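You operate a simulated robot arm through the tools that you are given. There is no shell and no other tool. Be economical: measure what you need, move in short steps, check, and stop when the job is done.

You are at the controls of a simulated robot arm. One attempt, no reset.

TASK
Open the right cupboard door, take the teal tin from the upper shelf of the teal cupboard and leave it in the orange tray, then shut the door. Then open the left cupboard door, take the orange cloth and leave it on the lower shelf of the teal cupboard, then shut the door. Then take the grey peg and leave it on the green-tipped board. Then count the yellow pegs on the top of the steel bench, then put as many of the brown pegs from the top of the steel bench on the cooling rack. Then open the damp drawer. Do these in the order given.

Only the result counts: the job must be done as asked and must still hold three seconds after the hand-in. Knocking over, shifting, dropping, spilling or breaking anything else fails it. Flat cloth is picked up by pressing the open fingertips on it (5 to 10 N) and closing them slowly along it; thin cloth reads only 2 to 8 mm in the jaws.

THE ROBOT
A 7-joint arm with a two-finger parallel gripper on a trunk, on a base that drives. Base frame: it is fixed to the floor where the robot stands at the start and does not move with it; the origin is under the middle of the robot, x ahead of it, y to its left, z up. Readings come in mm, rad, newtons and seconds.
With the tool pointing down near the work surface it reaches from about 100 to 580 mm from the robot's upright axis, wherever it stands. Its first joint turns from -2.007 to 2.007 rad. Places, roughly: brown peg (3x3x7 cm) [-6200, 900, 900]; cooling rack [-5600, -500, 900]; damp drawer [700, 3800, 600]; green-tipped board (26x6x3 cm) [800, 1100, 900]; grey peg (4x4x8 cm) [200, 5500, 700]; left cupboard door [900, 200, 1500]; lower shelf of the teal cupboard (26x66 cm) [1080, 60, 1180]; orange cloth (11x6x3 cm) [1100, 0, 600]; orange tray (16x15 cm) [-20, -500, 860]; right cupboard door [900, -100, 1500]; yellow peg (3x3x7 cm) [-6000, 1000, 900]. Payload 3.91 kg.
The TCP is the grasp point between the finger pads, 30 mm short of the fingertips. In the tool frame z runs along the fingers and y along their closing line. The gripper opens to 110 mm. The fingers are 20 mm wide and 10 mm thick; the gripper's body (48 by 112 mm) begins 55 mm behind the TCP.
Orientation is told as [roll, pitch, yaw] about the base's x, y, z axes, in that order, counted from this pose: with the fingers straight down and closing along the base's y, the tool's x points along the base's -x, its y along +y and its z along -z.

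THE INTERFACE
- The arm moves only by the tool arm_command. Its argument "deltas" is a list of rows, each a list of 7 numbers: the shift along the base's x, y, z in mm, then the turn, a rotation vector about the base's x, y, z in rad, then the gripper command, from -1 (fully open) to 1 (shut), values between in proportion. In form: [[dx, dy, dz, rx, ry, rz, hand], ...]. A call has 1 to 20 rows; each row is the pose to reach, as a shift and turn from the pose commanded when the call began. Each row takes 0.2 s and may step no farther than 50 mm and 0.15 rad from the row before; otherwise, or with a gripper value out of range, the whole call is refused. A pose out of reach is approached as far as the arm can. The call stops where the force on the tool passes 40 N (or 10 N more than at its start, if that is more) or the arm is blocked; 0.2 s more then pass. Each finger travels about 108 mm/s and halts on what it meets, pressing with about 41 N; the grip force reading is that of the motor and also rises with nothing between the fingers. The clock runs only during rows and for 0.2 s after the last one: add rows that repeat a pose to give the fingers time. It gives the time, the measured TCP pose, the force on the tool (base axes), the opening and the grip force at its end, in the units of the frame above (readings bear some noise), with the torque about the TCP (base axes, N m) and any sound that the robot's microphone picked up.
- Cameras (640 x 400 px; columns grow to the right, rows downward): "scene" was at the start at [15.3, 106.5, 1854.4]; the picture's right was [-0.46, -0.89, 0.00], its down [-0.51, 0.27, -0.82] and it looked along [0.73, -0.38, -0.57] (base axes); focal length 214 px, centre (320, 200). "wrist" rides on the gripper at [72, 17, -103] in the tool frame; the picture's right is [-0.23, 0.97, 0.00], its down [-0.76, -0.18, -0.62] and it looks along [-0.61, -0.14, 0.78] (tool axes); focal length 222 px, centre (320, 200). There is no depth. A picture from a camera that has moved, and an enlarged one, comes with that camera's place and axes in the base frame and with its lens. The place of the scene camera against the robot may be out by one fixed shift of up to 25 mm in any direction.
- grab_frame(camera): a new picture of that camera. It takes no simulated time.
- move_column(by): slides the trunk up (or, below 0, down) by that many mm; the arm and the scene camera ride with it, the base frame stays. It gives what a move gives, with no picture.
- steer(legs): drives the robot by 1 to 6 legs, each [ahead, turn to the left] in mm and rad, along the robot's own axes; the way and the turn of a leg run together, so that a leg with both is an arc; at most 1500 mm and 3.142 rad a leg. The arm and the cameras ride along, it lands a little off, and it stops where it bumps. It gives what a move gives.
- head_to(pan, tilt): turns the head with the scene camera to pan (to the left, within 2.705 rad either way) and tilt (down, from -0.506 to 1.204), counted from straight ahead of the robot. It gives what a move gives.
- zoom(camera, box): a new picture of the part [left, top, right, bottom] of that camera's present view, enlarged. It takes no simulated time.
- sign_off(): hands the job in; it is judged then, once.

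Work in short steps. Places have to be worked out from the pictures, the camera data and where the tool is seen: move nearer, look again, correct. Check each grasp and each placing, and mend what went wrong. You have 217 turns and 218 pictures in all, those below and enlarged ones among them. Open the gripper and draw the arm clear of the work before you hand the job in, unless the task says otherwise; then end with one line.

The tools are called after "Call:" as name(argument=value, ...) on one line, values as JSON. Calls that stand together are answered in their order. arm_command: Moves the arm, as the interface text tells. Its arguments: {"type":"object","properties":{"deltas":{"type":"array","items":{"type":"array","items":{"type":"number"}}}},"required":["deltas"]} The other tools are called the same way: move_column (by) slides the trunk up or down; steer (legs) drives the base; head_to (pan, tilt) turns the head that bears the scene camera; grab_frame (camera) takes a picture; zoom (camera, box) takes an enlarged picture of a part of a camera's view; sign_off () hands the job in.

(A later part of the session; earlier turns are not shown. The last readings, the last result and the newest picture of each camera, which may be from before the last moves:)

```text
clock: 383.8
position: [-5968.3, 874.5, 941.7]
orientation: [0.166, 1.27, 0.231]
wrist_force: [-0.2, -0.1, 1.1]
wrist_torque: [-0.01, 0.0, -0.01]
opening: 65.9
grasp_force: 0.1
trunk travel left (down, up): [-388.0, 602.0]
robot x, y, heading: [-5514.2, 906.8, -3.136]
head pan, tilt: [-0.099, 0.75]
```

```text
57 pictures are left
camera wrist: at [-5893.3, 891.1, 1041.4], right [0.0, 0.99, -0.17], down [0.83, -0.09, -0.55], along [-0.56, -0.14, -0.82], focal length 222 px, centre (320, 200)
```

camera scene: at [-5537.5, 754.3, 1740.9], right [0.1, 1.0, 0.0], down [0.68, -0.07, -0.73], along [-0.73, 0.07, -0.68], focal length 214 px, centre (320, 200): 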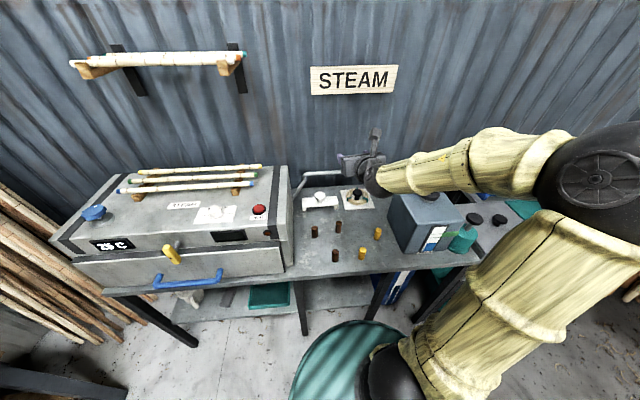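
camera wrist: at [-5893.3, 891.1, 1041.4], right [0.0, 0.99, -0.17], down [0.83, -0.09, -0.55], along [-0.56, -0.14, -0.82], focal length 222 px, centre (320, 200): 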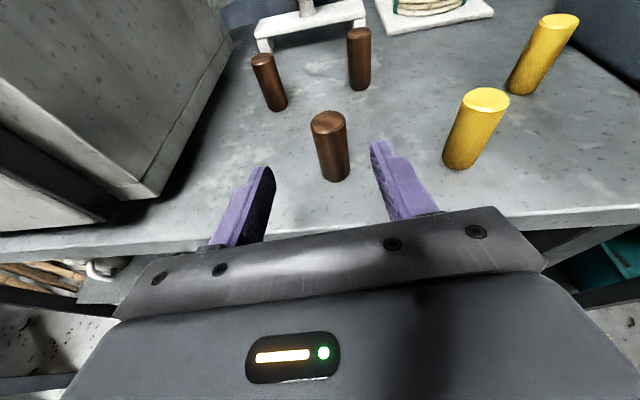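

Brown C is at (-6041, 877) on a bench surface at z≈862. I'll lower to z≈907, advance and grip.

Call:
arm_command(deltas=[[0, 2, -18, 0, 0, 0, -0.2], [0, 3, -35, 0, 0, 0, -0.2], [-25, 3, -35, 0, 0, 0, -0.2], [-50, 3, -35, 0, 0, 0, -0.2], [-73, 3, -35, 0, 0, 0, -0.2], [-73, 3, -35, 0, 0, 0, 0.2], [-73, 3, -35, 0, 0, 0, 0.6], [-73, 3, -35, 0, 0, 0, 1], [-73, 3, -35, 0, 0, 0, 1]])

Call:
grab_frame(camera="wrist")

```text
clock: 385.8
position: [-6040.0, 878.0, 905.8]
orientation: [0.165, 1.27, 0.229]
wrist_force: [0.4, -0.3, 0.4]
wrist_torque: [0.01, 0.0, 0.01]
opening: 0.1
grasp_force: 37.9
out of reach, approached as far as the arm can: row 1, 2, 3
trunk travel left (down, up): [-388.0, 602.0]
robot x, y, heading: [-5513.8, 906.8, -3.138]
head pan, tilt: [-0.099, 0.75]
```

```text
56 pictures are left
camera wrist: at [-5965.4, 895.0, 1006.1], right [0.0, 0.99, -0.17], down [0.83, -0.09, -0.55], along [-0.56, -0.14, -0.82], focal length 222 px, centre (320, 200)
```

wrist: 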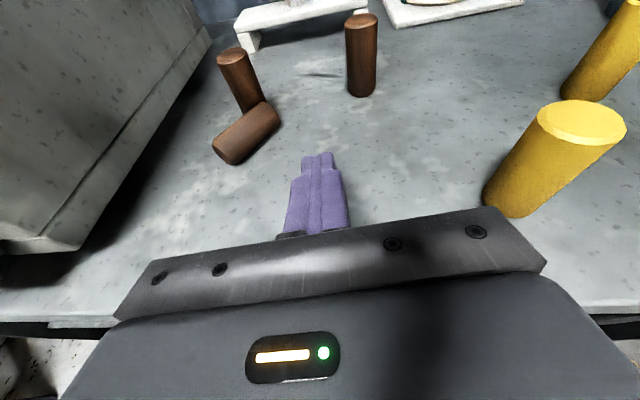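

Brown C was knocked over and now lies beside brown A; the others are untouched. I'll take A first, gripping its top above the lying C, and then C, so both moved pegs end on the rack. Raise, open and align.

Call:
move_column(by=75)

Call:
arm_command(deltas=[[0, -15, 0, 0, 0, 0, 0.5], [0, -35, 0, 0, 0, 0, -0.2], [-10, -55, 0, 0, 0, 0, -0.2], [-20, -72, 0, 0, 0, 0, -0.2], [-20, -72, 0, 0, 0, 0, -0.2]])

Call:
grab_frame(camera="wrist")

Call:
zoom(camera="scene", box=[240, 100, 400, 200])

```text
clock: 386.9
position: [-6039.8, 876.4, 980.4]
orientation: [0.165, 1.267, 0.231]
wrist_force: [0.0, -0.4, -0.6]
wrist_torque: [0.03, -0.04, -0.01]
opening: 0.0
grasp_force: 37.3
trunk travel left (down, up): [-463.0, 527.0]
robot x, y, heading: [-5509.9, 901.2, -3.138]
head pan, tilt: [-0.099, 0.75]
```

```text
clock: 388.1
position: [-6038.7, 828.6, 994.7]
orientation: [0.164, 1.269, 0.231]
wrist_force: [0.0, 0.1, -0.2]
wrist_torque: [-0.03, 0.01, -0.04]
opening: 66.0
grasp_force: 0.1
out of reach, approached as far as the arm can: row 2, 3, 4, 5
trunk travel left (down, up): [-463.0, 527.0]
robot x, y, heading: [-5511.1, 903.0, -3.14]
head pan, tilt: [-0.099, 0.75]
```

```text
55 pictures are left
camera wrist: at [-5964.3, 847.3, 1095.4], right [0.0, 0.99, -0.17], down [0.83, -0.09, -0.55], along [-0.56, -0.14, -0.82], focal length 222 px, centre (320, 200)
```

wrist: 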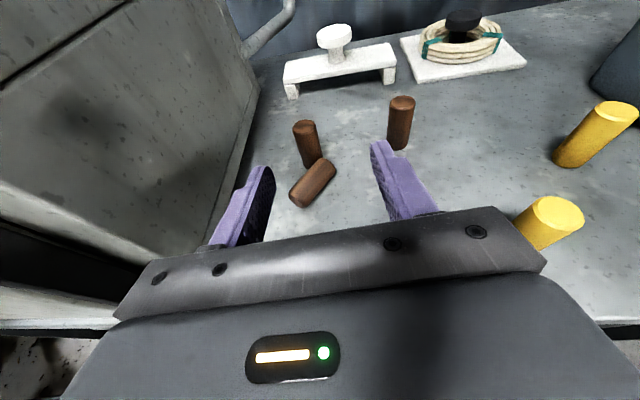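

```text
4.00 times, centred on (320, 150) of scene
camera zoom: at [-5537.5, 754.3, 1375.9], right [0.1, 1.0, 0.0], down [0.68, -0.07, -0.73], along [-0.73, 0.07, -0.68], focal length 858 px, centre (320, 400)
```

zoom: 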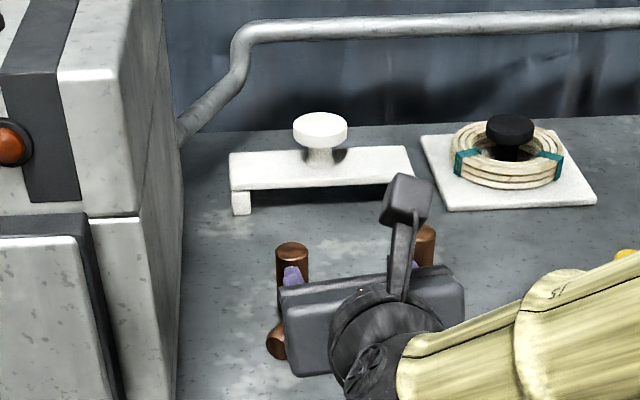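

The arm's left limit is y≈828, so I'll rotate the base slightly left (0.13 rad), which also gives a good approach line to A at (-6186, 799).

Call:
steer(legs=[[0, 0.13]])

Call:
arm_command(deltas=[[0, 25, -5, 0, 0, 0, -0.2], [0, 45, -10, 0, 0, 0, -0.2], [-10, 58, -15, 0, 0, 0, -0.2], [-10, 58, -15, 0, 0, 0, -0.2]])

Call:
grab_frame(camera="wrist")

```text
clock: 389.1
position: [-6025.0, 765.0, 995.6]
orientation: [0.159, 1.268, 0.352]
wrist_force: [-0.5, 0.5, -0.5]
wrist_torque: [-0.03, 0.0, 0.09]
opening: 66.2
grasp_force: 0.1
trunk travel left (down, up): [-463.0, 527.0]
robot x, y, heading: [-5513.0, 903.6, -3.012]
head pan, tilt: [-0.099, 0.75]
```

```text
clock: 390.1
position: [-6034.7, 821.0, 981.2]
orientation: [0.16, 1.268, 0.356]
wrist_force: [0.1, -0.2, 0.6]
wrist_torque: [0.0, -0.01, -0.03]
opening: 66.0
grasp_force: 0.0
trunk travel left (down, up): [-463.0, 527.0]
robot x, y, heading: [-5513.1, 902.5, -3.008]
head pan, tilt: [-0.099, 0.75]
```

```text
53 pictures are left
camera wrist: at [-5963.7, 849.0, 1080.3], right [-0.13, 0.98, -0.17], down [0.83, 0.01, -0.55], along [-0.54, -0.21, -0.82], focal length 222 px, centre (320, 200)
```

wrist: 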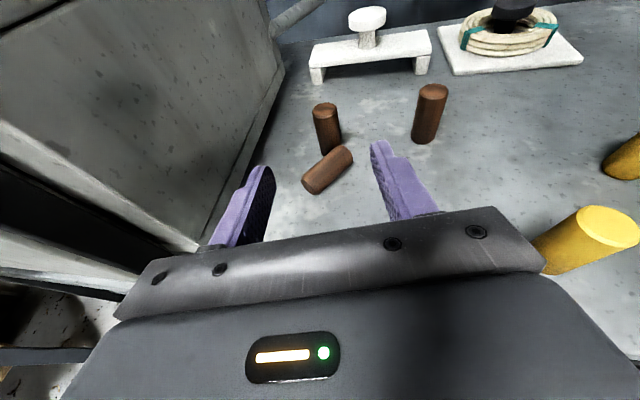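

A is at (-6186, 800), beyond the arm's reach from here, so I'll drive 85 mm forward first with the gripper above the pegs.

Call:
steer(legs=[[85, 0]])

Call:
grab_frame(camera="wrist")

```text
clock: 391.2
position: [-6118.1, 810.7, 979.5]
orientation: [0.163, 1.268, 0.353]
wrist_force: [-0.8, 0.4, 0.1]
wrist_torque: [0.0, 0.01, 0.0]
opening: 65.9
grasp_force: 0.0
trunk travel left (down, up): [-463.0, 527.0]
robot x, y, heading: [-5598.3, 894.6, -3.009]
head pan, tilt: [-0.099, 0.75]
```

```text
52 pictures are left
camera wrist: at [-6047.2, 838.0, 1080.3], right [-0.13, 0.98, -0.17], down [0.83, 0.01, -0.55], along [-0.54, -0.21, -0.82], focal length 222 px, centre (320, 200)
```

wrist: 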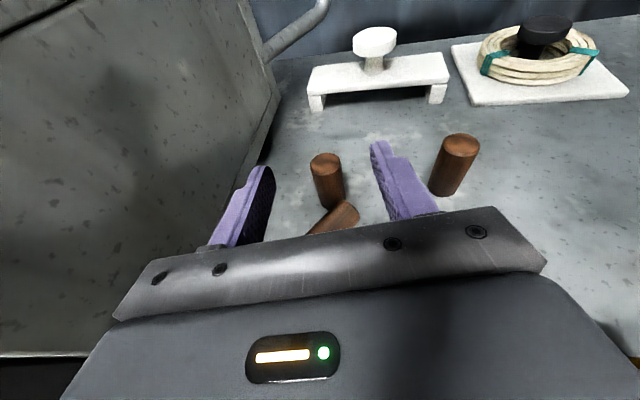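

A is confirmed at (-6188, 799). I'll lower to z≈920, which stays above the lying peg, advance 69 mm and grip A's top.

Call:
arm_command(deltas=[[0, 0, -20, 0, 0, 0, -0.2], [0, 0, -40, 0, 0, 0, -0.2], [0, 0, -59, 0, 0, 0, -0.2], [-20, -3, -59, 0, 0, 0, -0.2], [-40, -7, -59, 0, 0, 0, -0.2], [-58, -9, -59, 0, 0, 0, -0.2], [-70, -11, -59, 0, 0, 0, -0.2], [-70, -11, -59, 0, 0, 0, -0.2]])

Call:
grab_frame(camera="wrist")

```text
clock: 393.0
position: [-6135.8, 820.7, 971.8]
orientation: [0.166, 1.265, 0.353]
wrist_force: [0.2, 0.3, -0.7]
wrist_torque: [0.01, 0.0, 0.0]
opening: 66.2
grasp_force: 0.0
out of reach, approached as far as the arm can: row 2, 3, 4, 5, 6, 7, 8
trunk travel left (down, up): [-463.0, 527.0]
robot x, y, heading: [-5590.7, 891.4, -3.011]
head pan, tilt: [-0.099, 0.75]
```

```text
51 pictures are left
camera wrist: at [-6064.1, 847.6, 1072.0], right [-0.12, 0.98, -0.17], down [0.84, 0.01, -0.55], along [-0.54, -0.21, -0.82], focal length 222 px, centre (320, 200)
```

wrist: 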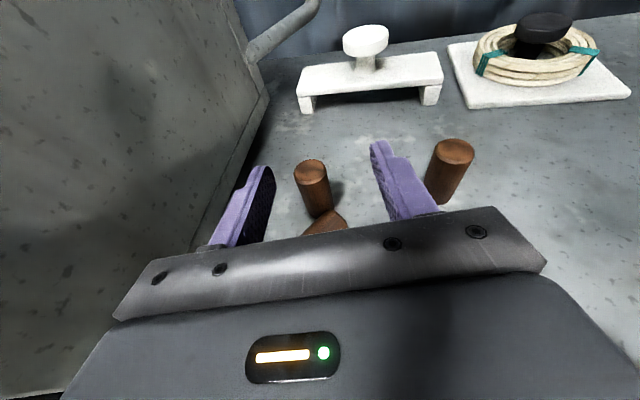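

The arm can't go lower by itself here. I'll return to the reachable pose and lower with the trunk instead.

Call:
arm_command(deltas=[[50, 8, 40, 0, 0, 0, -0.2], [70, 11, 59, 0, 0, 0, -0.2], [70, 11, 59, 0, 0, 0, -0.2]])

Call:
move_column(by=-59)

Call:
grab_frame(camera="wrist")

```text
refused: row 1 steps farther than a row can; nothing moved
```

```text
clock: 393.9
position: [-6136.1, 821.5, 913.2]
orientation: [0.165, 1.266, 0.351]
wrist_force: [0.1, 0.4, 0.1]
wrist_torque: [-0.02, 0.03, -0.02]
opening: 65.9
grasp_force: 0.1
trunk travel left (down, up): [-404.0, 586.0]
robot x, y, heading: [-5594.5, 892.2, -3.012]
head pan, tilt: [-0.099, 0.75]
```

```text
50 pictures are left
camera wrist: at [-6064.1, 847.6, 1012.9], right [-0.12, 0.98, -0.17], down [0.83, 0.01, -0.55], along [-0.54, -0.21, -0.82], focal length 222 px, centre (320, 200)
```

wrist: 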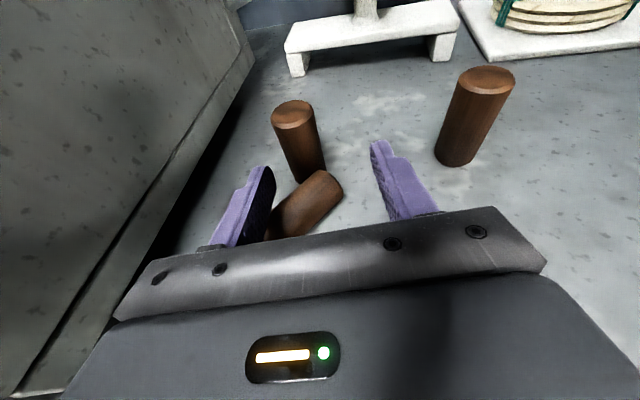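

I'll raise 7 mm for clearance over the lying peg and check the commanded state with a tiny move.

Call:
move_column(by=7)

Call:
arm_command(deltas=[[0, 0, 0, 0, 0, 0, -0.2]])

```text
clock: 394.5
position: [-6136.1, 820.9, 918.7]
orientation: [0.167, 1.265, 0.351]
wrist_force: [0.6, 0.3, -0.5]
wrist_torque: [0.01, -0.02, 0.03]
opening: 66.0
grasp_force: 0.2
trunk travel left (down, up): [-411.0, 579.0]
robot x, y, heading: [-5592.9, 894.4, -3.015]
head pan, tilt: [-0.099, 0.75]
```

```text
clock: 394.9
position: [-6135.9, 821.4, 918.8]
orientation: [0.166, 1.265, 0.352]
wrist_force: [0.2, 0.3, 0.4]
wrist_torque: [0.03, -0.02, 0.02]
opening: 66.2
grasp_force: 0.0
trunk travel left (down, up): [-411.0, 579.0]
robot x, y, heading: [-5594.7, 892.6, -3.012]
head pan, tilt: [-0.099, 0.75]
```

The commanded and measured poses agree now. A lies 54 mm ahead and 11 mm to the left, so I'll use a tiny base turn and drive straight in.

Call:
steer(legs=[[0, 0.022], [30, 0]])

Call:
grab_frame(camera="wrist")

```text
clock: 396.1
position: [-6161.9, 805.5, 919.8]
orientation: [0.167, 1.266, 0.371]
wrist_force: [0.0, -0.4, -0.1]
wrist_torque: [0.0, 0.0, -0.02]
opening: 65.6
grasp_force: 0.0
trunk travel left (down, up): [-411.0, 579.0]
robot x, y, heading: [-5622.4, 883.9, -2.991]
head pan, tilt: [-0.099, 0.75]
```

```text
49 pictures are left
camera wrist: at [-6091.4, 833.3, 1020.0], right [-0.14, 0.98, -0.17], down [0.83, 0.03, -0.55], along [-0.53, -0.22, -0.82], focal length 222 px, centre (320, 200)
```

wrist: 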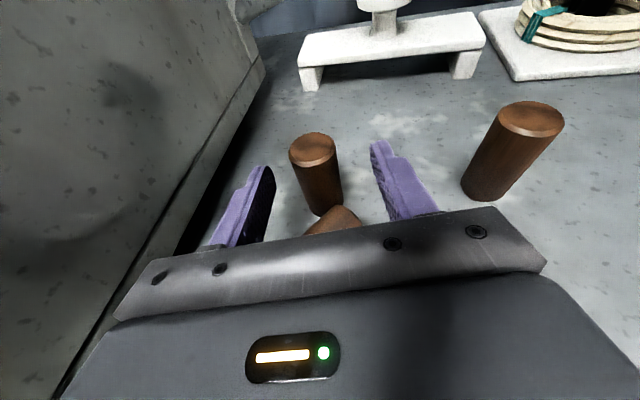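

A is centred between the fingers, 25 mm ahead. I'll drive in and close.

Call:
steer(legs=[[24, 0]])

Call:
arm_command(deltas=[[0, 0, 0, 0, 0, 0, 0.1], [0, 0, 0, 0, 0, 0, 0.4], [0, 0, 0, 0, 0, 0, 0.8], [0, 0, 0, 0, 0, 0, 1], [0, 0, 0, 0, 0, 0, 1]])

Call:
grab_frame(camera="wrist")

```text
clock: 396.9
position: [-6185.4, 802.6, 919.4]
orientation: [0.165, 1.266, 0.373]
wrist_force: [0.7, 0.0, -0.1]
wrist_torque: [-0.02, -0.02, 0.0]
opening: 65.9
grasp_force: 0.1
trunk travel left (down, up): [-411.0, 579.0]
robot x, y, heading: [-5646.6, 884.2, -2.991]
head pan, tilt: [-0.099, 0.75]
```

```text
clock: 398.1
position: [-6185.6, 801.4, 919.2]
orientation: [0.165, 1.263, 0.374]
wrist_force: [-1.0, 1.1, -0.5]
wrist_torque: [-0.01, 0.0, 0.01]
opening: 28.1
grasp_force: 41.4
trunk travel left (down, up): [-411.0, 579.0]
robot x, y, heading: [-5646.4, 881.7, -2.986]
head pan, tilt: [-0.099, 0.75]
```

```text
48 pictures are left
camera wrist: at [-6114.9, 829.7, 1019.9], right [-0.14, 0.98, -0.17], down [0.83, 0.03, -0.55], along [-0.53, -0.22, -0.82], focal length 222 px, centre (320, 200)
```

wrist: 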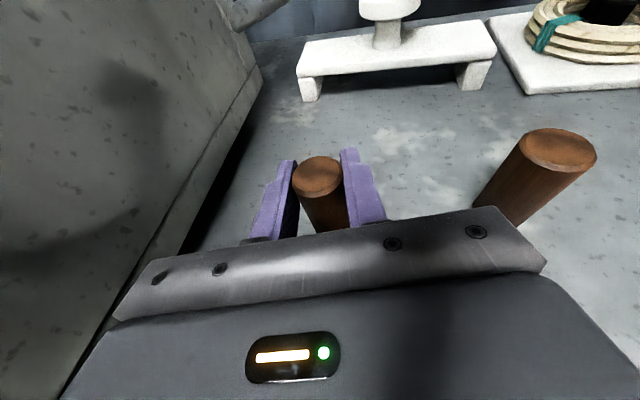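

Brown A is gripped (28 mm). I'll lift well above the oven height, back off, turn left towards the cooling rack and approach partway.

Call:
move_column(by=370)

Call:
steer(legs=[[-90, 0], [0, 1.42], [600, 0]])

Call:
head_to(pan=0.0, tilt=0.7)

Call:
grab_frame(camera="scene")

Call:
grab_frame(camera="wrist")

```text
clock: 401.7
position: [-6186.5, 801.3, 1290.3]
orientation: [0.165, 1.267, 0.372]
wrist_force: [-0.5, 0.6, -0.4]
wrist_torque: [0.02, 0.03, 0.01]
opening: 28.0
grasp_force: 41.2
trunk travel left (down, up): [-781.0, 209.0]
robot x, y, heading: [-5648.0, 882.6, -2.987]
head pan, tilt: [-0.099, 0.75]
```

```text
clock: 409.2
position: [-5574.8, -244.3, 1289.1]
orientation: [0.166, 1.265, 1.778]
wrist_force: [0.2, 1.1, -0.2]
wrist_torque: [-0.01, 0.02, 0.03]
opening: 28.1
grasp_force: 40.6
trunk travel left (down, up): [-781.0, 209.0]
robot x, y, heading: [-5570.4, 298.4, -1.584]
head pan, tilt: [-0.099, 0.75]
```

```text
clock: 409.9
position: [-5575.7, -243.5, 1289.4]
orientation: [0.166, 1.266, 1.778]
wrist_force: [0.2, 0.0, 0.2]
wrist_torque: [-0.01, 0.02, -0.02]
opening: 28.1
grasp_force: 41.0
trunk travel left (down, up): [-781.0, 209.0]
robot x, y, heading: [-5570.9, 305.4, -1.579]
head pan, tilt: [0.0, 0.7]
```

```text
47 pictures are left
camera scene: at [-5419.8, 268.8, 1698.2], right [-1.0, 0.01, 0.0], down [0.01, 0.64, -0.76], along [-0.01, -0.76, -0.64], focal length 214 px, centre (320, 200)
```

scene: 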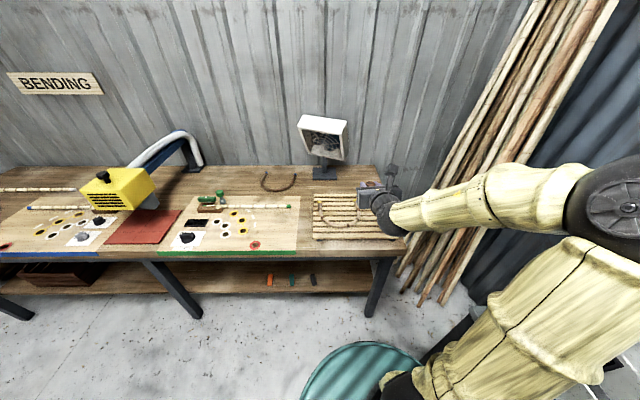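

```text
46 pictures are left
camera wrist: at [-5592.3, -167.3, 1390.0], right [-0.99, 0.02, -0.17], down [0.11, 0.83, -0.55], along [0.13, -0.56, -0.82], focal length 222 px, centre (320, 200)
```

wrist: 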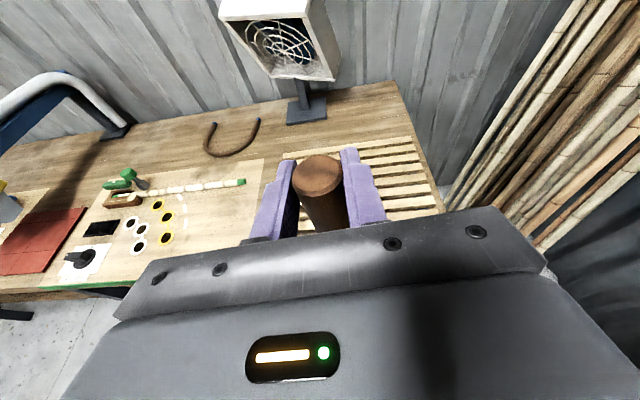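

Zooming on the rack to see the slats and where the bent cane lies.

Call:
zoom(camera="scene", box=[280, 160, 440, 260])

```text
4.00 times, centred on (360, 210) of scene
camera zoom: at [-5419.8, 268.8, 1698.2], right [-1.0, 0.01, 0.0], down [0.01, 0.64, -0.76], along [-0.01, -0.76, -0.64], focal length 858 px, centre (160, 160)
```

zoom: 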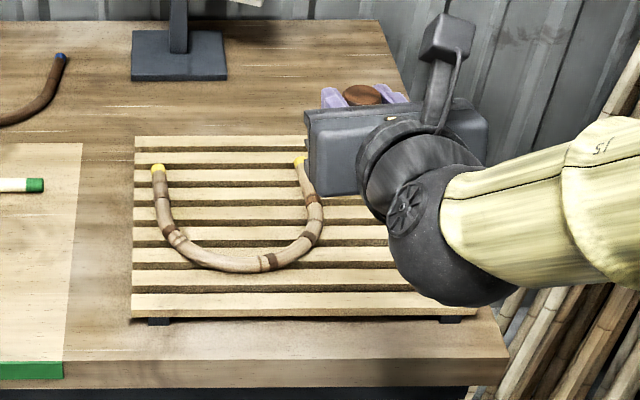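

The free part of the rack is its right side, x≈-5640 to -5790. I'll shift the arm 110 mm to that side, drive in over the rack's front and lower partway.

Call:
arm_command(deltas=[[-30, 0, 0, 0, 0, 0, 1], [-60, 0, 0, 0, 0, 0, 1], [-90, 0, 0, 0, 0, 0, 1], [-110, 0, 0, 0, 0, 0, 1], [-110, 0, 0, 0, 0, 0, 1]])

Call:
steer(legs=[[215, 0]])

Call:
move_column(by=-260)

Call:
grab_frame(camera="wrist")

Call:
zoom(camera="scene", box=[280, 130, 440, 230])

```text
clock: 411.1
position: [-5624.6, -244.4, 1329.4]
orientation: [0.188, 1.242, 1.767]
wrist_force: [-0.5, 0.1, -0.4]
wrist_torque: [0.03, -0.02, -0.02]
opening: 27.8
grasp_force: 41.0
out of reach, approached as far as the arm can: row 1, 2, 3, 4, 5
trunk travel left (down, up): [-781.0, 209.0]
robot x, y, heading: [-5572.6, 299.1, -1.584]
head pan, tilt: [0.0, 0.7]
```

```text
clock: 412.7
position: [-5629.1, -459.7, 1328.4]
orientation: [0.185, 1.244, 1.765]
wrist_force: [-0.1, -0.1, -0.3]
wrist_torque: [0.04, -0.02, -0.03]
opening: 27.8
grasp_force: 40.6
trunk travel left (down, up): [-781.0, 209.0]
robot x, y, heading: [-5568.8, 90.0, -1.577]
head pan, tilt: [0.0, 0.7]
```

```text
clock: 415.4
position: [-5628.0, -458.2, 1068.4]
orientation: [0.186, 1.242, 1.768]
wrist_force: [-0.4, 0.7, 0.8]
wrist_torque: [0.02, 0.03, 0.02]
opening: 27.8
grasp_force: 40.6
trunk travel left (down, up): [-521.0, 469.0]
robot x, y, heading: [-5574.9, 87.8, -1.583]
head pan, tilt: [0.0, 0.7]
```

```text
44 pictures are left
camera wrist: at [-5641.8, -383.7, 1171.0], right [-0.99, 0.05, -0.16], down [0.13, 0.84, -0.53], along [0.1, -0.55, -0.83], focal length 222 px, centre (320, 200)
```

wrist: 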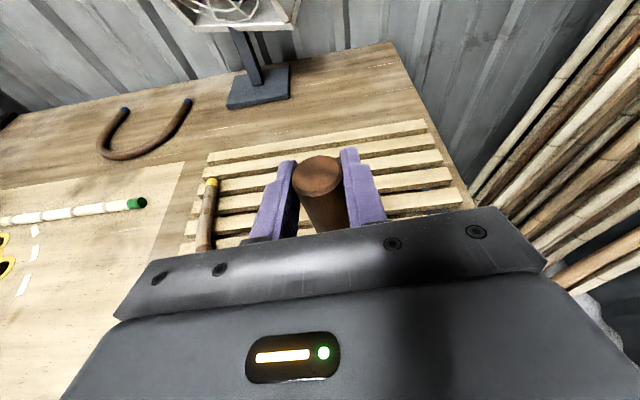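

```text
4.00 times, centred on (360, 180) of scene
camera zoom: at [-5422.1, 54.9, 1438.2], right [-1.0, 0.01, 0.0], down [0.01, 0.64, -0.76], along [-0.01, -0.76, -0.64], focal length 858 px, centre (160, 280)
```

zoom: 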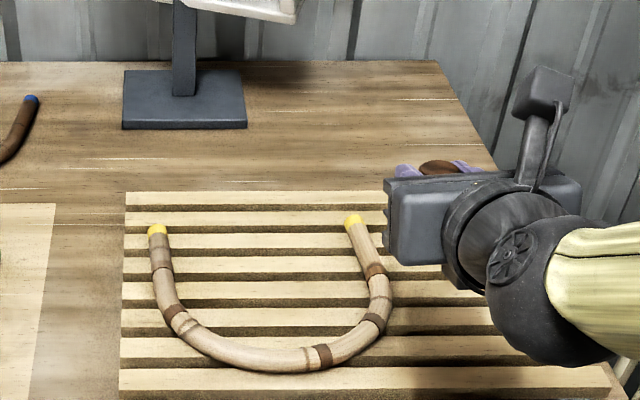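

The spot is slightly close to the cane, so I'll rotate the base right 0.1 rad to move the peg to x≈-5680, drive 25 mm on, and lower towards the slats.

Call:
steer(legs=[[0, -0.1], [25, 0]])

Call:
move_column(by=-95)

Call:
zoom(camera="scene", box=[260, 110, 500, 260])

Call:
grab_frame(camera="wrist")

```text
clock: 416.7
position: [-5684.0, -475.3, 1068.0]
orientation: [0.186, 1.243, 1.668]
wrist_force: [-0.5, -0.7, -0.7]
wrist_torque: [-0.01, 0.0, -0.01]
opening: 27.8
grasp_force: 40.8
trunk travel left (down, up): [-521.0, 469.0]
robot x, y, heading: [-5574.6, 61.3, -1.678]
head pan, tilt: [0.0, 0.7]
```

```text
clock: 418.0
position: [-5682.7, -476.0, 973.3]
orientation: [0.186, 1.243, 1.669]
wrist_force: [-0.4, 0.3, -0.5]
wrist_torque: [-0.04, 0.03, 0.03]
opening: 28.1
grasp_force: 41.3
trunk travel left (down, up): [-426.0, 564.0]
robot x, y, heading: [-5576.2, 65.1, -1.679]
head pan, tilt: [0.0, 0.7]
```

```text
2.67 times, centred on (380, 185) of scene
camera zoom: at [-5428.2, 15.5, 1343.2], right [-0.99, 0.11, 0.0], down [0.07, 0.64, -0.76], along [-0.08, -0.76, -0.64], focal length 572 px, centre (160, 240)
```

zoom: 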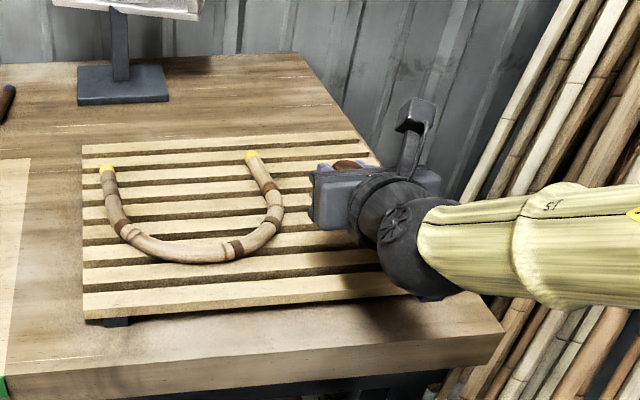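

```text
41 pictures are left
camera wrist: at [-5690.0, -399.6, 1076.0], right [-0.98, 0.15, -0.16], down [0.21, 0.82, -0.53], along [0.05, -0.55, -0.83], focal length 222 px, centre (320, 200)
```

wrist: 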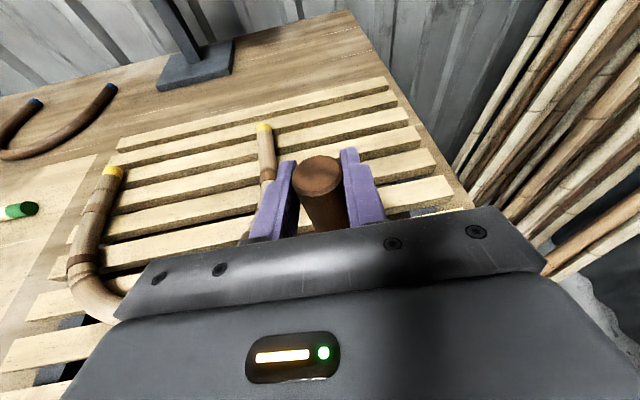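

The peg is above the rack's right part with clearance from the cane. I'll lower in steps until contact.

Call:
move_column(by=-18)

Call:
move_column(by=-7)

Call:
move_column(by=-5)

Call:
move_column(by=-5)

```text
clock: 418.7
position: [-5684.0, -476.1, 956.2]
orientation: [0.187, 1.242, 1.667]
wrist_force: [0.0, 0.0, 0.1]
wrist_torque: [0.01, -0.01, 0.02]
opening: 27.8
grasp_force: 41.0
trunk travel left (down, up): [-408.0, 582.0]
robot x, y, heading: [-5574.4, 60.0, -1.683]
head pan, tilt: [0.0, 0.7]
```

```text
clock: 419.2
position: [-5683.6, -476.0, 949.1]
orientation: [0.186, 1.244, 1.671]
wrist_force: [0.2, -0.8, 1.8]
wrist_torque: [-0.08, 0.02, -0.01]
opening: 27.6
grasp_force: 40.9
trunk travel left (down, up): [-401.0, 589.0]
robot x, y, heading: [-5575.9, 65.0, -1.677]
head pan, tilt: [0.0, 0.7]
```

```text
clock: 419.8
position: [-5683.6, -475.8, 948.6]
orientation: [0.199, 1.254, 1.68]
wrist_force: [-0.2, -1.3, 32.6]
wrist_torque: [-0.35, -0.2, 0.01]
opening: 28.0
grasp_force: 40.8
trunk travel left (down, up): [-396.0, 594.0]
robot x, y, heading: [-5575.1, 60.2, -1.68]
head pan, tilt: [0.0, 0.7]
```

```text
clock: 420.1
position: [-5684.6, -476.8, 949.4]
orientation: [0.208, 1.259, 1.688]
wrist_force: [0.5, -1.0, 12.6]
wrist_torque: [-0.14, -0.1, -0.05]
opening: 27.8
grasp_force: 41.1
trunk travel left (down, up): [-395.0, 595.0]
robot x, y, heading: [-5576.1, 61.4, -1.68]
head pan, tilt: [0.0, 0.7]
stopped: the force on the tool passed its limit (the readings are from after the stop); the commanded pose is now the measured one
```

Contact, with the rack top at z≈892. I'll open gently and look.

Call:
arm_command(deltas=[[0, 0, 0, 0, 0, 0, 0.45], [0, 0, 0, 0, 0, 0, 0.25], [0, 0, 0, 0, 0, 0, 0.0], [0, 0, 0, 0, 0, 0, -0.2], [0, 0, 0, 0, 0, 0, -0.2]])

Call:
grab_frame(camera="wrist")

```text
clock: 421.3
position: [-5684.8, -477.5, 945.8]
orientation: [0.2, 1.253, 1.679]
wrist_force: [-0.4, 0.2, -0.2]
wrist_torque: [0.01, 0.02, 0.03]
opening: 66.1
grasp_force: 0.1
trunk travel left (down, up): [-395.0, 595.0]
robot x, y, heading: [-5575.6, 61.7, -1.68]
head pan, tilt: [0.0, 0.7]
```

```text
40 pictures are left
camera wrist: at [-5690.1, -400.3, 1047.6], right [-0.98, 0.15, -0.16], down [0.21, 0.81, -0.54], along [0.05, -0.56, -0.82], focal length 222 px, centre (320, 200)
```

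wrist: 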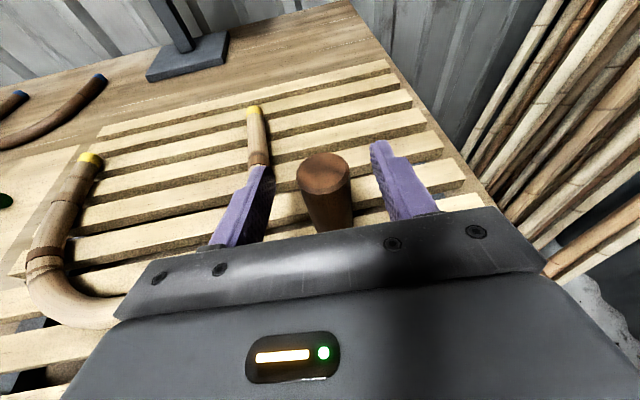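

The peg stands on the rack. I'll back straight out and verify.

Call:
steer(legs=[[-260, 0]])

Call:
zoom(camera="scene", box=[260, 110, 500, 260])

Call:
move_column(by=370)

```text
clock: 423.2
position: [-5655.3, -219.9, 946.6]
orientation: [0.2, 1.254, 1.681]
wrist_force: [-0.5, 0.3, -0.4]
wrist_torque: [0.01, 0.0, 0.0]
opening: 65.7
grasp_force: 0.1
trunk travel left (down, up): [-395.0, 595.0]
robot x, y, heading: [-5544.8, 320.1, -1.674]
head pan, tilt: [0.0, 0.7]
```

```text
2.67 times, centred on (380, 185) of scene
camera zoom: at [-5400.4, 273.4, 1311.6], right [-0.99, 0.11, 0.0], down [0.07, 0.64, -0.76], along [-0.08, -0.76, -0.64], focal length 572 px, centre (160, 240)
```

zoom: 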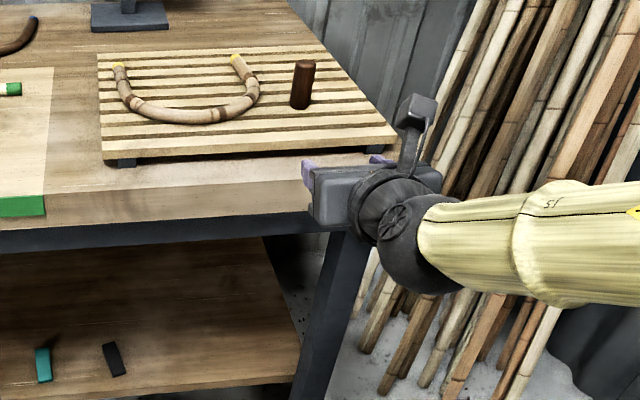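

```text
clock: 426.8
position: [-5654.4, -220.5, 1316.6]
orientation: [0.2, 1.254, 1.682]
wrist_force: [-0.4, 0.2, -0.3]
wrist_torque: [-0.01, 0.0, -0.03]
opening: 65.8
grasp_force: 0.1
trunk travel left (down, up): [-765.0, 225.0]
robot x, y, heading: [-5545.2, 319.2, -1.676]
head pan, tilt: [0.0, 0.7]
```

Brown A stands on the rack. Now for peg C, lying near (-6142, 802): I'll back up and turn right to face the bench along heading ~2.845, so the tool roughly follows the peg's axis.

Call:
steer(legs=[[-225, 0], [0, -1.765]])

Call:
move_column(by=-330)

Call:
grab_frame(camera="wrist")

```text
clock: 432.7
position: [-6032.4, 752.1, 1316.8]
orientation: [0.2, 1.255, -0.081]
wrist_force: [0.1, 0.2, -0.4]
wrist_torque: [-0.01, 0.04, 0.02]
opening: 66.1
grasp_force: 0.0
trunk travel left (down, up): [-765.0, 225.0]
robot x, y, heading: [-5523.1, 541.7, 2.847]
head pan, tilt: [0.0, 0.7]
```

```text
clock: 436.0
position: [-6031.8, 751.2, 987.1]
orientation: [0.2, 1.254, -0.081]
wrist_force: [-0.2, 0.8, -0.1]
wrist_torque: [-0.05, -0.01, 0.02]
opening: 65.8
grasp_force: 0.1
trunk travel left (down, up): [-435.0, 555.0]
robot x, y, heading: [-5524.1, 542.1, 2.845]
head pan, tilt: [0.0, 0.7]
```

```text
38 pictures are left
camera wrist: at [-5957.6, 742.1, 1087.7], right [0.33, 0.93, -0.16], down [0.76, -0.36, -0.54], along [-0.56, 0.06, -0.82], focal length 222 px, centre (320, 200)
```

wrist: 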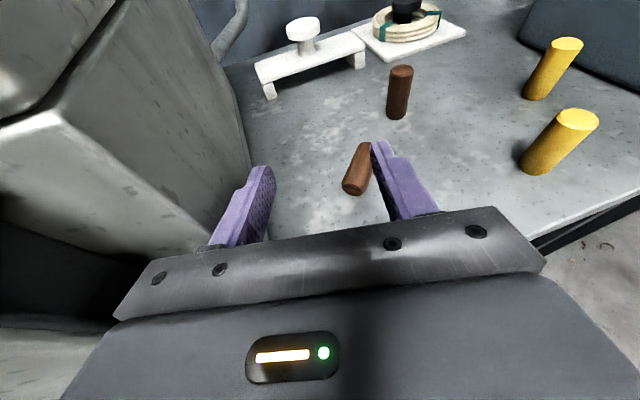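

C lies with its axis from (-6104, 800) to (-6153, 837). I'll open wider, rotate the base right slightly, and lower to just above the bench before driving onto it.

Call:
steer(legs=[[0, -0.062]])

Call:
arm_command(deltas=[[0, 0, 0, 0, 0, 0, -0.6], [0, 0, 0, 0, 0, 0, -0.6]])

Call:
move_column(by=-98)

Call:
grab_frame(camera="wrist")

```text
clock: 436.8
position: [-6017.6, 782.4, 986.8]
orientation: [0.197, 1.252, -0.141]
wrist_force: [0.5, -0.1, 0.1]
wrist_torque: [0.01, -0.01, -0.02]
opening: 66.1
grasp_force: 0.0
trunk travel left (down, up): [-435.0, 555.0]
robot x, y, heading: [-5525.3, 543.0, 2.779]
head pan, tilt: [0.0, 0.7]
```

```text
clock: 437.4
position: [-6018.5, 782.0, 986.0]
orientation: [0.199, 1.256, -0.14]
wrist_force: [0.2, -0.5, 0.2]
wrist_torque: [0.0, 0.02, -0.01]
opening: 88.0
grasp_force: 0.1
trunk travel left (down, up): [-435.0, 555.0]
robot x, y, heading: [-5523.8, 538.2, 2.784]
head pan, tilt: [0.0, 0.7]
```

```text
clock: 438.7
position: [-6018.2, 783.3, 888.2]
orientation: [0.2, 1.254, -0.143]
wrist_force: [0.2, 0.1, -0.3]
wrist_torque: [0.02, -0.01, 0.04]
opening: 87.8
grasp_force: 0.1
trunk travel left (down, up): [-337.0, 653.0]
robot x, y, heading: [-5522.8, 542.1, 2.779]
head pan, tilt: [0.0, 0.7]
```

```text
37 pictures are left
camera wrist: at [-5944.5, 768.3, 989.7], right [0.39, 0.91, -0.16], down [0.73, -0.41, -0.54], along [-0.56, 0.1, -0.82], focal length 222 px, centre (320, 200)
```

wrist: 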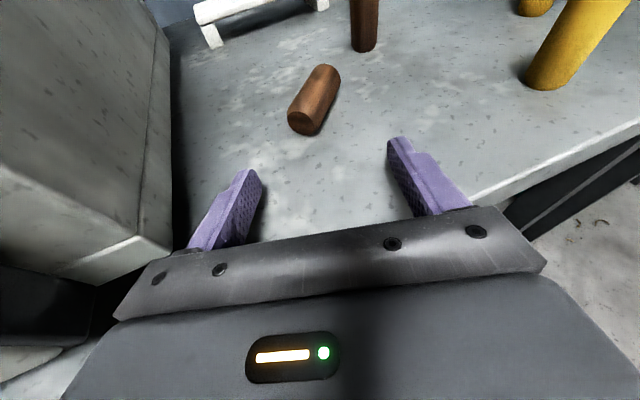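

C is exactly in line, its centre 114 mm ahead. I'll drive 100 mm and close slowly.

Call:
steer(legs=[[100, 0]])

Call:
grab_frame(camera="wrist")

```text
clock: 439.9
position: [-6113.2, 817.7, 888.3]
orientation: [0.199, 1.255, -0.141]
wrist_force: [0.1, 0.3, 0.4]
wrist_torque: [-0.01, 0.0, -0.01]
opening: 87.8
grasp_force: 0.1
trunk travel left (down, up): [-337.0, 653.0]
robot x, y, heading: [-5618.5, 580.9, 2.781]
head pan, tilt: [0.0, 0.7]
```

```text
36 pictures are left
camera wrist: at [-6038.9, 803.3, 989.6], right [0.39, 0.91, -0.16], down [0.73, -0.4, -0.54], along [-0.56, 0.1, -0.82], focal length 222 px, centre (320, 200)
```

wrist: 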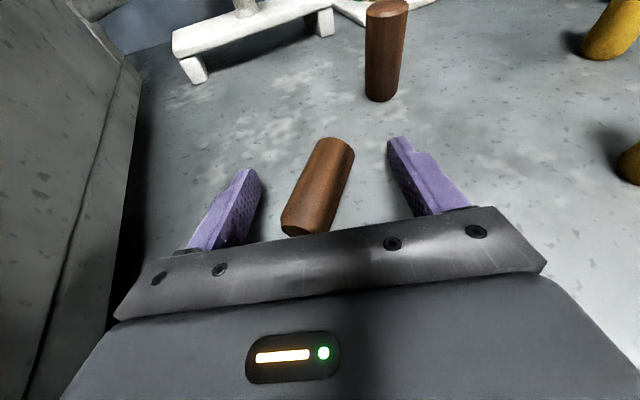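

C is between the fingers. I'll lower 4 mm and close slowly.

Call:
move_column(by=-4)

Call:
arm_command(deltas=[[0, 0, 0, 0, 0, 0, -0.4], [0, 0, 0, 0, 0, 0, -0.2], [0, 0, 0, 0, 0, 0, 0.0], [0, 0, 0, 0, 0, 0, 0.2], [0, 0, 0, 0, 0, 0, 0.4], [0, 0, 0, 0, 0, 0, 0.7], [0, 0, 0, 0, 0, 0, 1], [0, 0, 0, 0, 0, 0, 1]])

Call:
grab_frame(camera="wrist")

```text
clock: 440.4
position: [-6112.9, 817.8, 885.9]
orientation: [0.202, 1.257, -0.138]
wrist_force: [-0.2, 0.5, 12.0]
wrist_torque: [-0.44, -0.72, -0.02]
opening: 88.2
grasp_force: 0.1
trunk travel left (down, up): [-333.0, 657.0]
robot x, y, heading: [-5617.4, 577.2, 2.781]
head pan, tilt: [0.0, 0.7]
```

```text
clock: 442.2
position: [-6113.9, 818.5, 885.7]
orientation: [0.204, 1.256, -0.138]
wrist_force: [-7.6, 2.1, 26.9]
wrist_torque: [-0.96, -1.37, -0.14]
opening: 28.0
grasp_force: 40.9
trunk travel left (down, up): [-333.0, 657.0]
robot x, y, heading: [-5619.0, 576.4, 2.778]
head pan, tilt: [0.0, 0.7]
```

```text
35 pictures are left
camera wrist: at [-6038.6, 803.1, 986.9], right [0.39, 0.91, -0.16], down [0.73, -0.4, -0.55], along [-0.56, 0.1, -0.82], focal length 222 px, centre (320, 200)
```

wrist: 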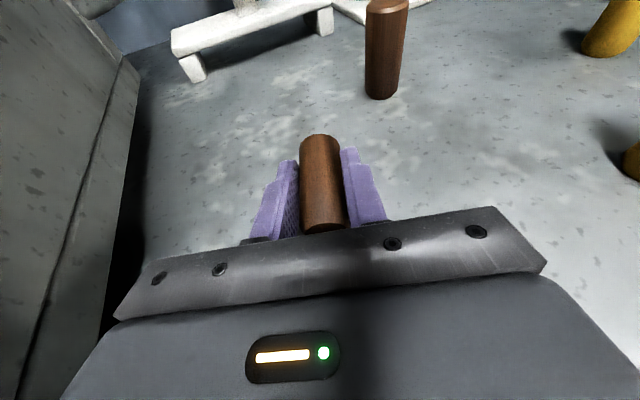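

C is gripped and aligned. I'll lift high, back off and turn left to face the rack.

Call:
move_column(by=30)

Call:
move_column(by=375)

Call:
steer(legs=[[-95, 0], [0, 1.86]])

Call:
grab_frame(camera="wrist")

```text
clock: 443.0
position: [-6112.9, 817.9, 914.5]
orientation: [0.198, 1.254, -0.143]
wrist_force: [0.2, -0.4, -0.3]
wrist_torque: [0.01, -0.02, 0.03]
opening: 27.9
grasp_force: 40.9
trunk travel left (down, up): [-363.0, 627.0]
robot x, y, heading: [-5615.8, 575.9, 2.782]
head pan, tilt: [0.0, 0.7]
```

```text
clock: 446.6
position: [-6113.5, 817.9, 1289.7]
orientation: [0.198, 1.255, -0.142]
wrist_force: [-0.4, -0.8, 0.1]
wrist_torque: [0.02, -0.01, 0.0]
opening: 27.9
grasp_force: 40.7
trunk travel left (down, up): [-738.0, 252.0]
robot x, y, heading: [-5615.8, 578.7, 2.781]
head pan, tilt: [0.0, 0.7]
```

```text
clock: 452.2
position: [-5618.9, 1.8, 1288.5]
orientation: [0.199, 1.255, 1.714]
wrist_force: [-0.3, -1.1, -0.6]
wrist_torque: [0.03, 0.01, 0.01]
opening: 27.8
grasp_force: 41.4
trunk travel left (down, up): [-738.0, 252.0]
robot x, y, heading: [-5529.4, 545.7, -1.642]
head pan, tilt: [0.0, 0.7]
```

```text
34 pictures are left
camera wrist: at [-5626.9, 78.1, 1390.6], right [-0.98, 0.11, -0.16], down [0.18, 0.82, -0.54], along [0.07, -0.56, -0.82], focal length 222 px, centre (320, 200)
```

wrist: 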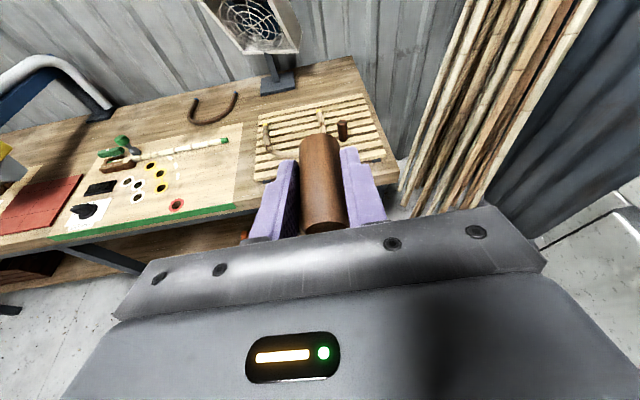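

I'll try rotating the tool down 1.57 rad in free air so the peg becomes vertical and can be stood like the first one.

Call:
arm_command(deltas=[[0, 0, 0, 0.14, -0.008, 0, 1], [0, 5, 0, 0.28, -0.017, 0, 1], [0, 10, 0, 0.42, -0.025, 0, 1], [0, 15, 0, 0.56, -0.034, 0, 1], [0, 20, 0, 0.7, -0.042, 0, 1], [0, 25, 0, 0.84, -0.05, 0, 1], [0, 30, 0, 0.98, -0.059, 0, 1], [0, 35, 0, 1.12, -0.067, 0, 1], [0, 40, 0, 1.26, -0.076, 0, 1], [0, 45, 0, 1.4, -0.084, 0, 1], [0, 50, 0, 1.5, -0.09, 0, 1], [0, 50, 0, 1.568, -0.094, 0, 1], [0, 50, 0, 1.568, -0.094, 0, 1]])

Call:
grab_frame(camera="wrist")

Call:
grab_frame(camera="scene")

```text
clock: 455.0
position: [-5618.7, 50.3, 1289.1]
orientation: [-0.017, -0.31, 1.579]
wrist_force: [0.0, 0.2, -0.5]
wrist_torque: [-0.01, 0.02, 0.02]
opening: 28.1
grasp_force: 40.6
trunk travel left (down, up): [-738.0, 252.0]
robot x, y, heading: [-5531.1, 545.4, -1.639]
head pan, tilt: [0.0, 0.7]
```

```text
33 pictures are left
camera wrist: at [-5637.9, -49.0, 1364.8], right [-0.98, 0.21, 0.05], down [0.16, 0.53, 0.83], along [0.15, 0.82, -0.56], focal length 222 px, centre (320, 200)
```

wrist: 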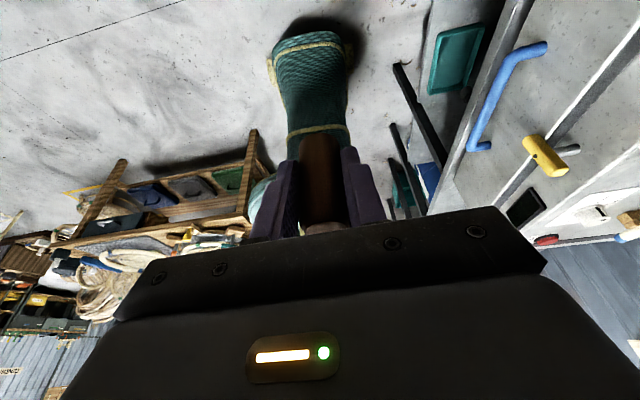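

```text
32 pictures are left
camera scene: at [-5380.9, 503.6, 1654.6], right [-1.0, 0.07, 0.0], down [0.05, 0.64, -0.77], along [-0.05, -0.76, -0.64], focal length 214 px, centre (320, 200)
```

scene: 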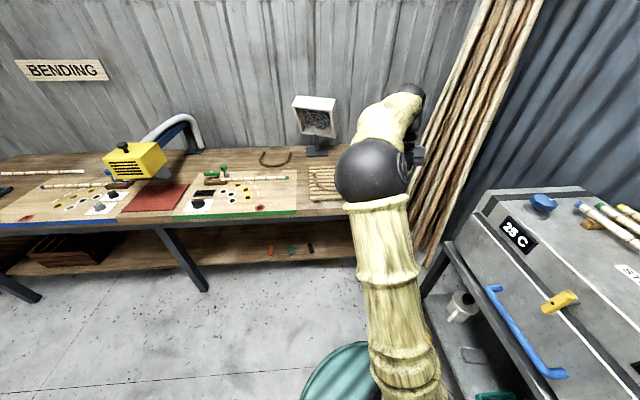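

The peg is vertical now. I'll drive to put it near (-5755, -470) on the rack, about 70 mm from the first peg, staying high.

Call:
steer(legs=[[0, -0.085], [535, 0], [0, -0.03]])

Call:
move_column(by=-240)

Call:
grab_frame(camera="scene")

```text
clock: 458.9
position: [-5760.8, -453.1, 1288.2]
orientation: [-0.019, -0.312, 1.458]
wrist_force: [-0.6, 0.1, -0.9]
wrist_torque: [0.02, -0.03, 0.01]
opening: 28.2
grasp_force: 40.7
trunk travel left (down, up): [-738.0, 252.0]
robot x, y, heading: [-5611.9, 29.1, -1.766]
head pan, tilt: [0.0, 0.7]
```

```text
clock: 461.4
position: [-5759.2, -452.7, 1048.5]
orientation: [-0.019, -0.308, 1.457]
wrist_force: [0.4, 1.2, 0.5]
wrist_torque: [0.0, 0.0, -0.01]
opening: 28.0
grasp_force: 41.2
trunk travel left (down, up): [-498.0, 492.0]
robot x, y, heading: [-5610.5, 28.6, -1.768]
head pan, tilt: [0.0, 0.7]
```

```text
31 pictures are left
camera scene: at [-5469.5, -33.0, 1414.6], right [-0.98, 0.19, 0.0], down [0.12, 0.63, -0.76], along [-0.15, -0.75, -0.64], focal length 214 px, centre (320, 200)
```

scene: 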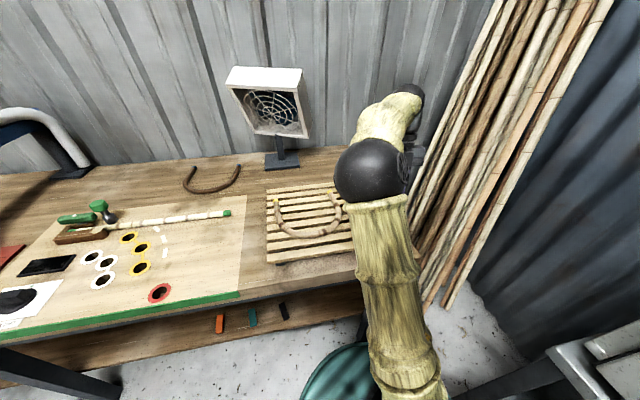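

The arm blocks the scene view, so I'll check the wrist camera for the peg's position over the rack.

Call:
grab_frame(camera="wrist")

```text
30 pictures are left
camera wrist: at [-5791.4, -550.2, 1124.8], right [-0.94, 0.33, 0.05], down [0.23, 0.51, 0.83], along [0.25, 0.79, -0.56], focal length 222 px, centre (320, 200)
```

wrist: 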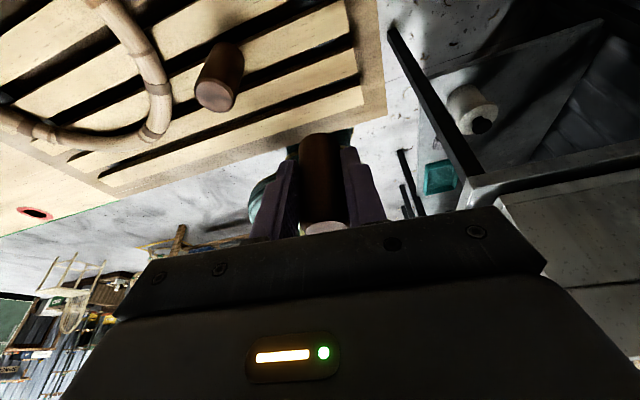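

The landing point is on the rack, about 65 mm from the first peg and 40 mm from the rack's end. I'll move 20 mm forward onto a slat and lower in steps.

Call:
steer(legs=[[20, 0]])

Call:
move_column(by=-90)

Call:
grab_frame(camera="wrist")

```text
clock: 462.2
position: [-5764.5, -473.1, 1048.6]
orientation: [-0.019, -0.311, 1.458]
wrist_force: [-0.9, -0.2, -0.9]
wrist_torque: [0.01, -0.02, -0.01]
opening: 27.8
grasp_force: 40.8
trunk travel left (down, up): [-498.0, 492.0]
robot x, y, heading: [-5615.4, 5.6, -1.765]
head pan, tilt: [0.0, 0.7]
```

```text
clock: 463.4
position: [-5764.5, -473.2, 959.0]
orientation: [-0.017, -0.31, 1.457]
wrist_force: [0.2, -0.2, -0.2]
wrist_torque: [0.03, -0.03, 0.0]
opening: 28.0
grasp_force: 41.2
trunk travel left (down, up): [-408.0, 582.0]
robot x, y, heading: [-5615.5, 5.9, -1.765]
head pan, tilt: [0.0, 0.7]
```

```text
29 pictures are left
camera wrist: at [-5795.6, -570.1, 1034.8], right [-0.94, 0.33, 0.05], down [0.23, 0.51, 0.83], along [0.25, 0.79, -0.56], focal length 222 px, centre (320, 200)
```

wrist: 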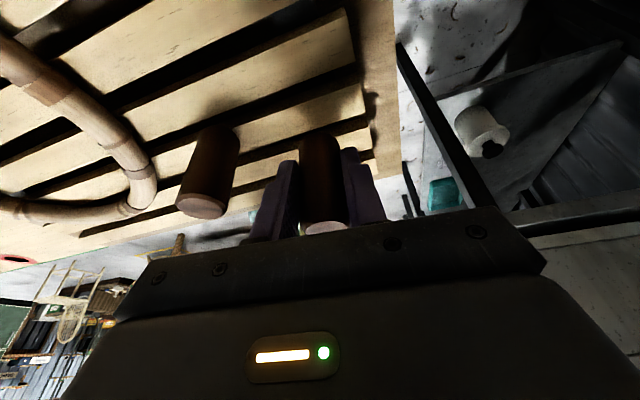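

Peg A stays clear of the fingers. I'll lower to contact.

Call:
move_column(by=-9)

Call:
move_column(by=-6)

Call:
move_column(by=-5)

```text
clock: 464.0
position: [-5764.3, -473.2, 950.0]
orientation: [-0.018, -0.309, 1.457]
wrist_force: [0.1, -0.6, 0.4]
wrist_torque: [-0.05, -0.01, -0.01]
opening: 28.1
grasp_force: 40.9
trunk travel left (down, up): [-399.0, 591.0]
robot x, y, heading: [-5618.6, 3.8, -1.762]
head pan, tilt: [0.0, 0.7]
```

```text
clock: 464.6
position: [-5763.6, -472.6, 944.3]
orientation: [-0.019, -0.308, 1.459]
wrist_force: [-0.1, -0.7, -1.0]
wrist_torque: [-0.01, 0.01, 0.02]
opening: 27.8
grasp_force: 40.6
trunk travel left (down, up): [-393.0, 597.0]
robot x, y, heading: [-5618.0, 6.2, -1.765]
head pan, tilt: [0.0, 0.7]
```

```text
clock: 465.1
position: [-5764.9, -473.0, 938.4]
orientation: [-0.017, -0.309, 1.457]
wrist_force: [0.5, -0.6, -1.2]
wrist_torque: [0.04, 0.01, 0.0]
opening: 28.0
grasp_force: 41.8
trunk travel left (down, up): [-388.0, 602.0]
robot x, y, heading: [-5617.4, 6.0, -1.763]
head pan, tilt: [0.0, 0.7]
```

Still free; I'll continue in 4 mm steps.

Call:
move_column(by=-4)

Call:
move_column(by=-4)

Call:
move_column(by=-4)

```text
clock: 465.6
position: [-5763.9, -471.7, 935.7]
orientation: [-0.016, -0.305, 1.457]
wrist_force: [0.3, -4.0, 16.4]
wrist_torque: [0.02, 0.16, 0.04]
opening: 28.1
grasp_force: 41.0
trunk travel left (down, up): [-384.0, 606.0]
robot x, y, heading: [-5615.0, 10.0, -1.763]
head pan, tilt: [0.0, 0.7]
```

```text
clock: 466.0
position: [-5764.9, -472.4, 936.9]
orientation: [-0.016, -0.302, 1.457]
wrist_force: [3.1, 1.4, 9.6]
wrist_torque: [0.23, -0.03, -0.06]
opening: 27.8
grasp_force: 40.7
trunk travel left (down, up): [-382.0, 608.0]
robot x, y, heading: [-5617.7, 6.6, -1.763]
head pan, tilt: [0.0, 0.7]
stopped: the force on the tool passed its limit (the readings are from after the stop); the commanded pose is now the measured one
```

```text
clock: 466.5
position: [-5764.6, -472.4, 935.9]
orientation: [-0.015, -0.298, 1.458]
wrist_force: [2.2, 2.8, 12.3]
wrist_torque: [0.34, -0.05, -0.09]
opening: 28.1
grasp_force: 41.1
trunk travel left (down, up): [-379.0, 611.0]
robot x, y, heading: [-5618.1, 5.4, -1.763]
head pan, tilt: [0.0, 0.7]
stopped: the force on the tool passed its limit (the readings are from after the stop); the commanded pose is now the measured one
```

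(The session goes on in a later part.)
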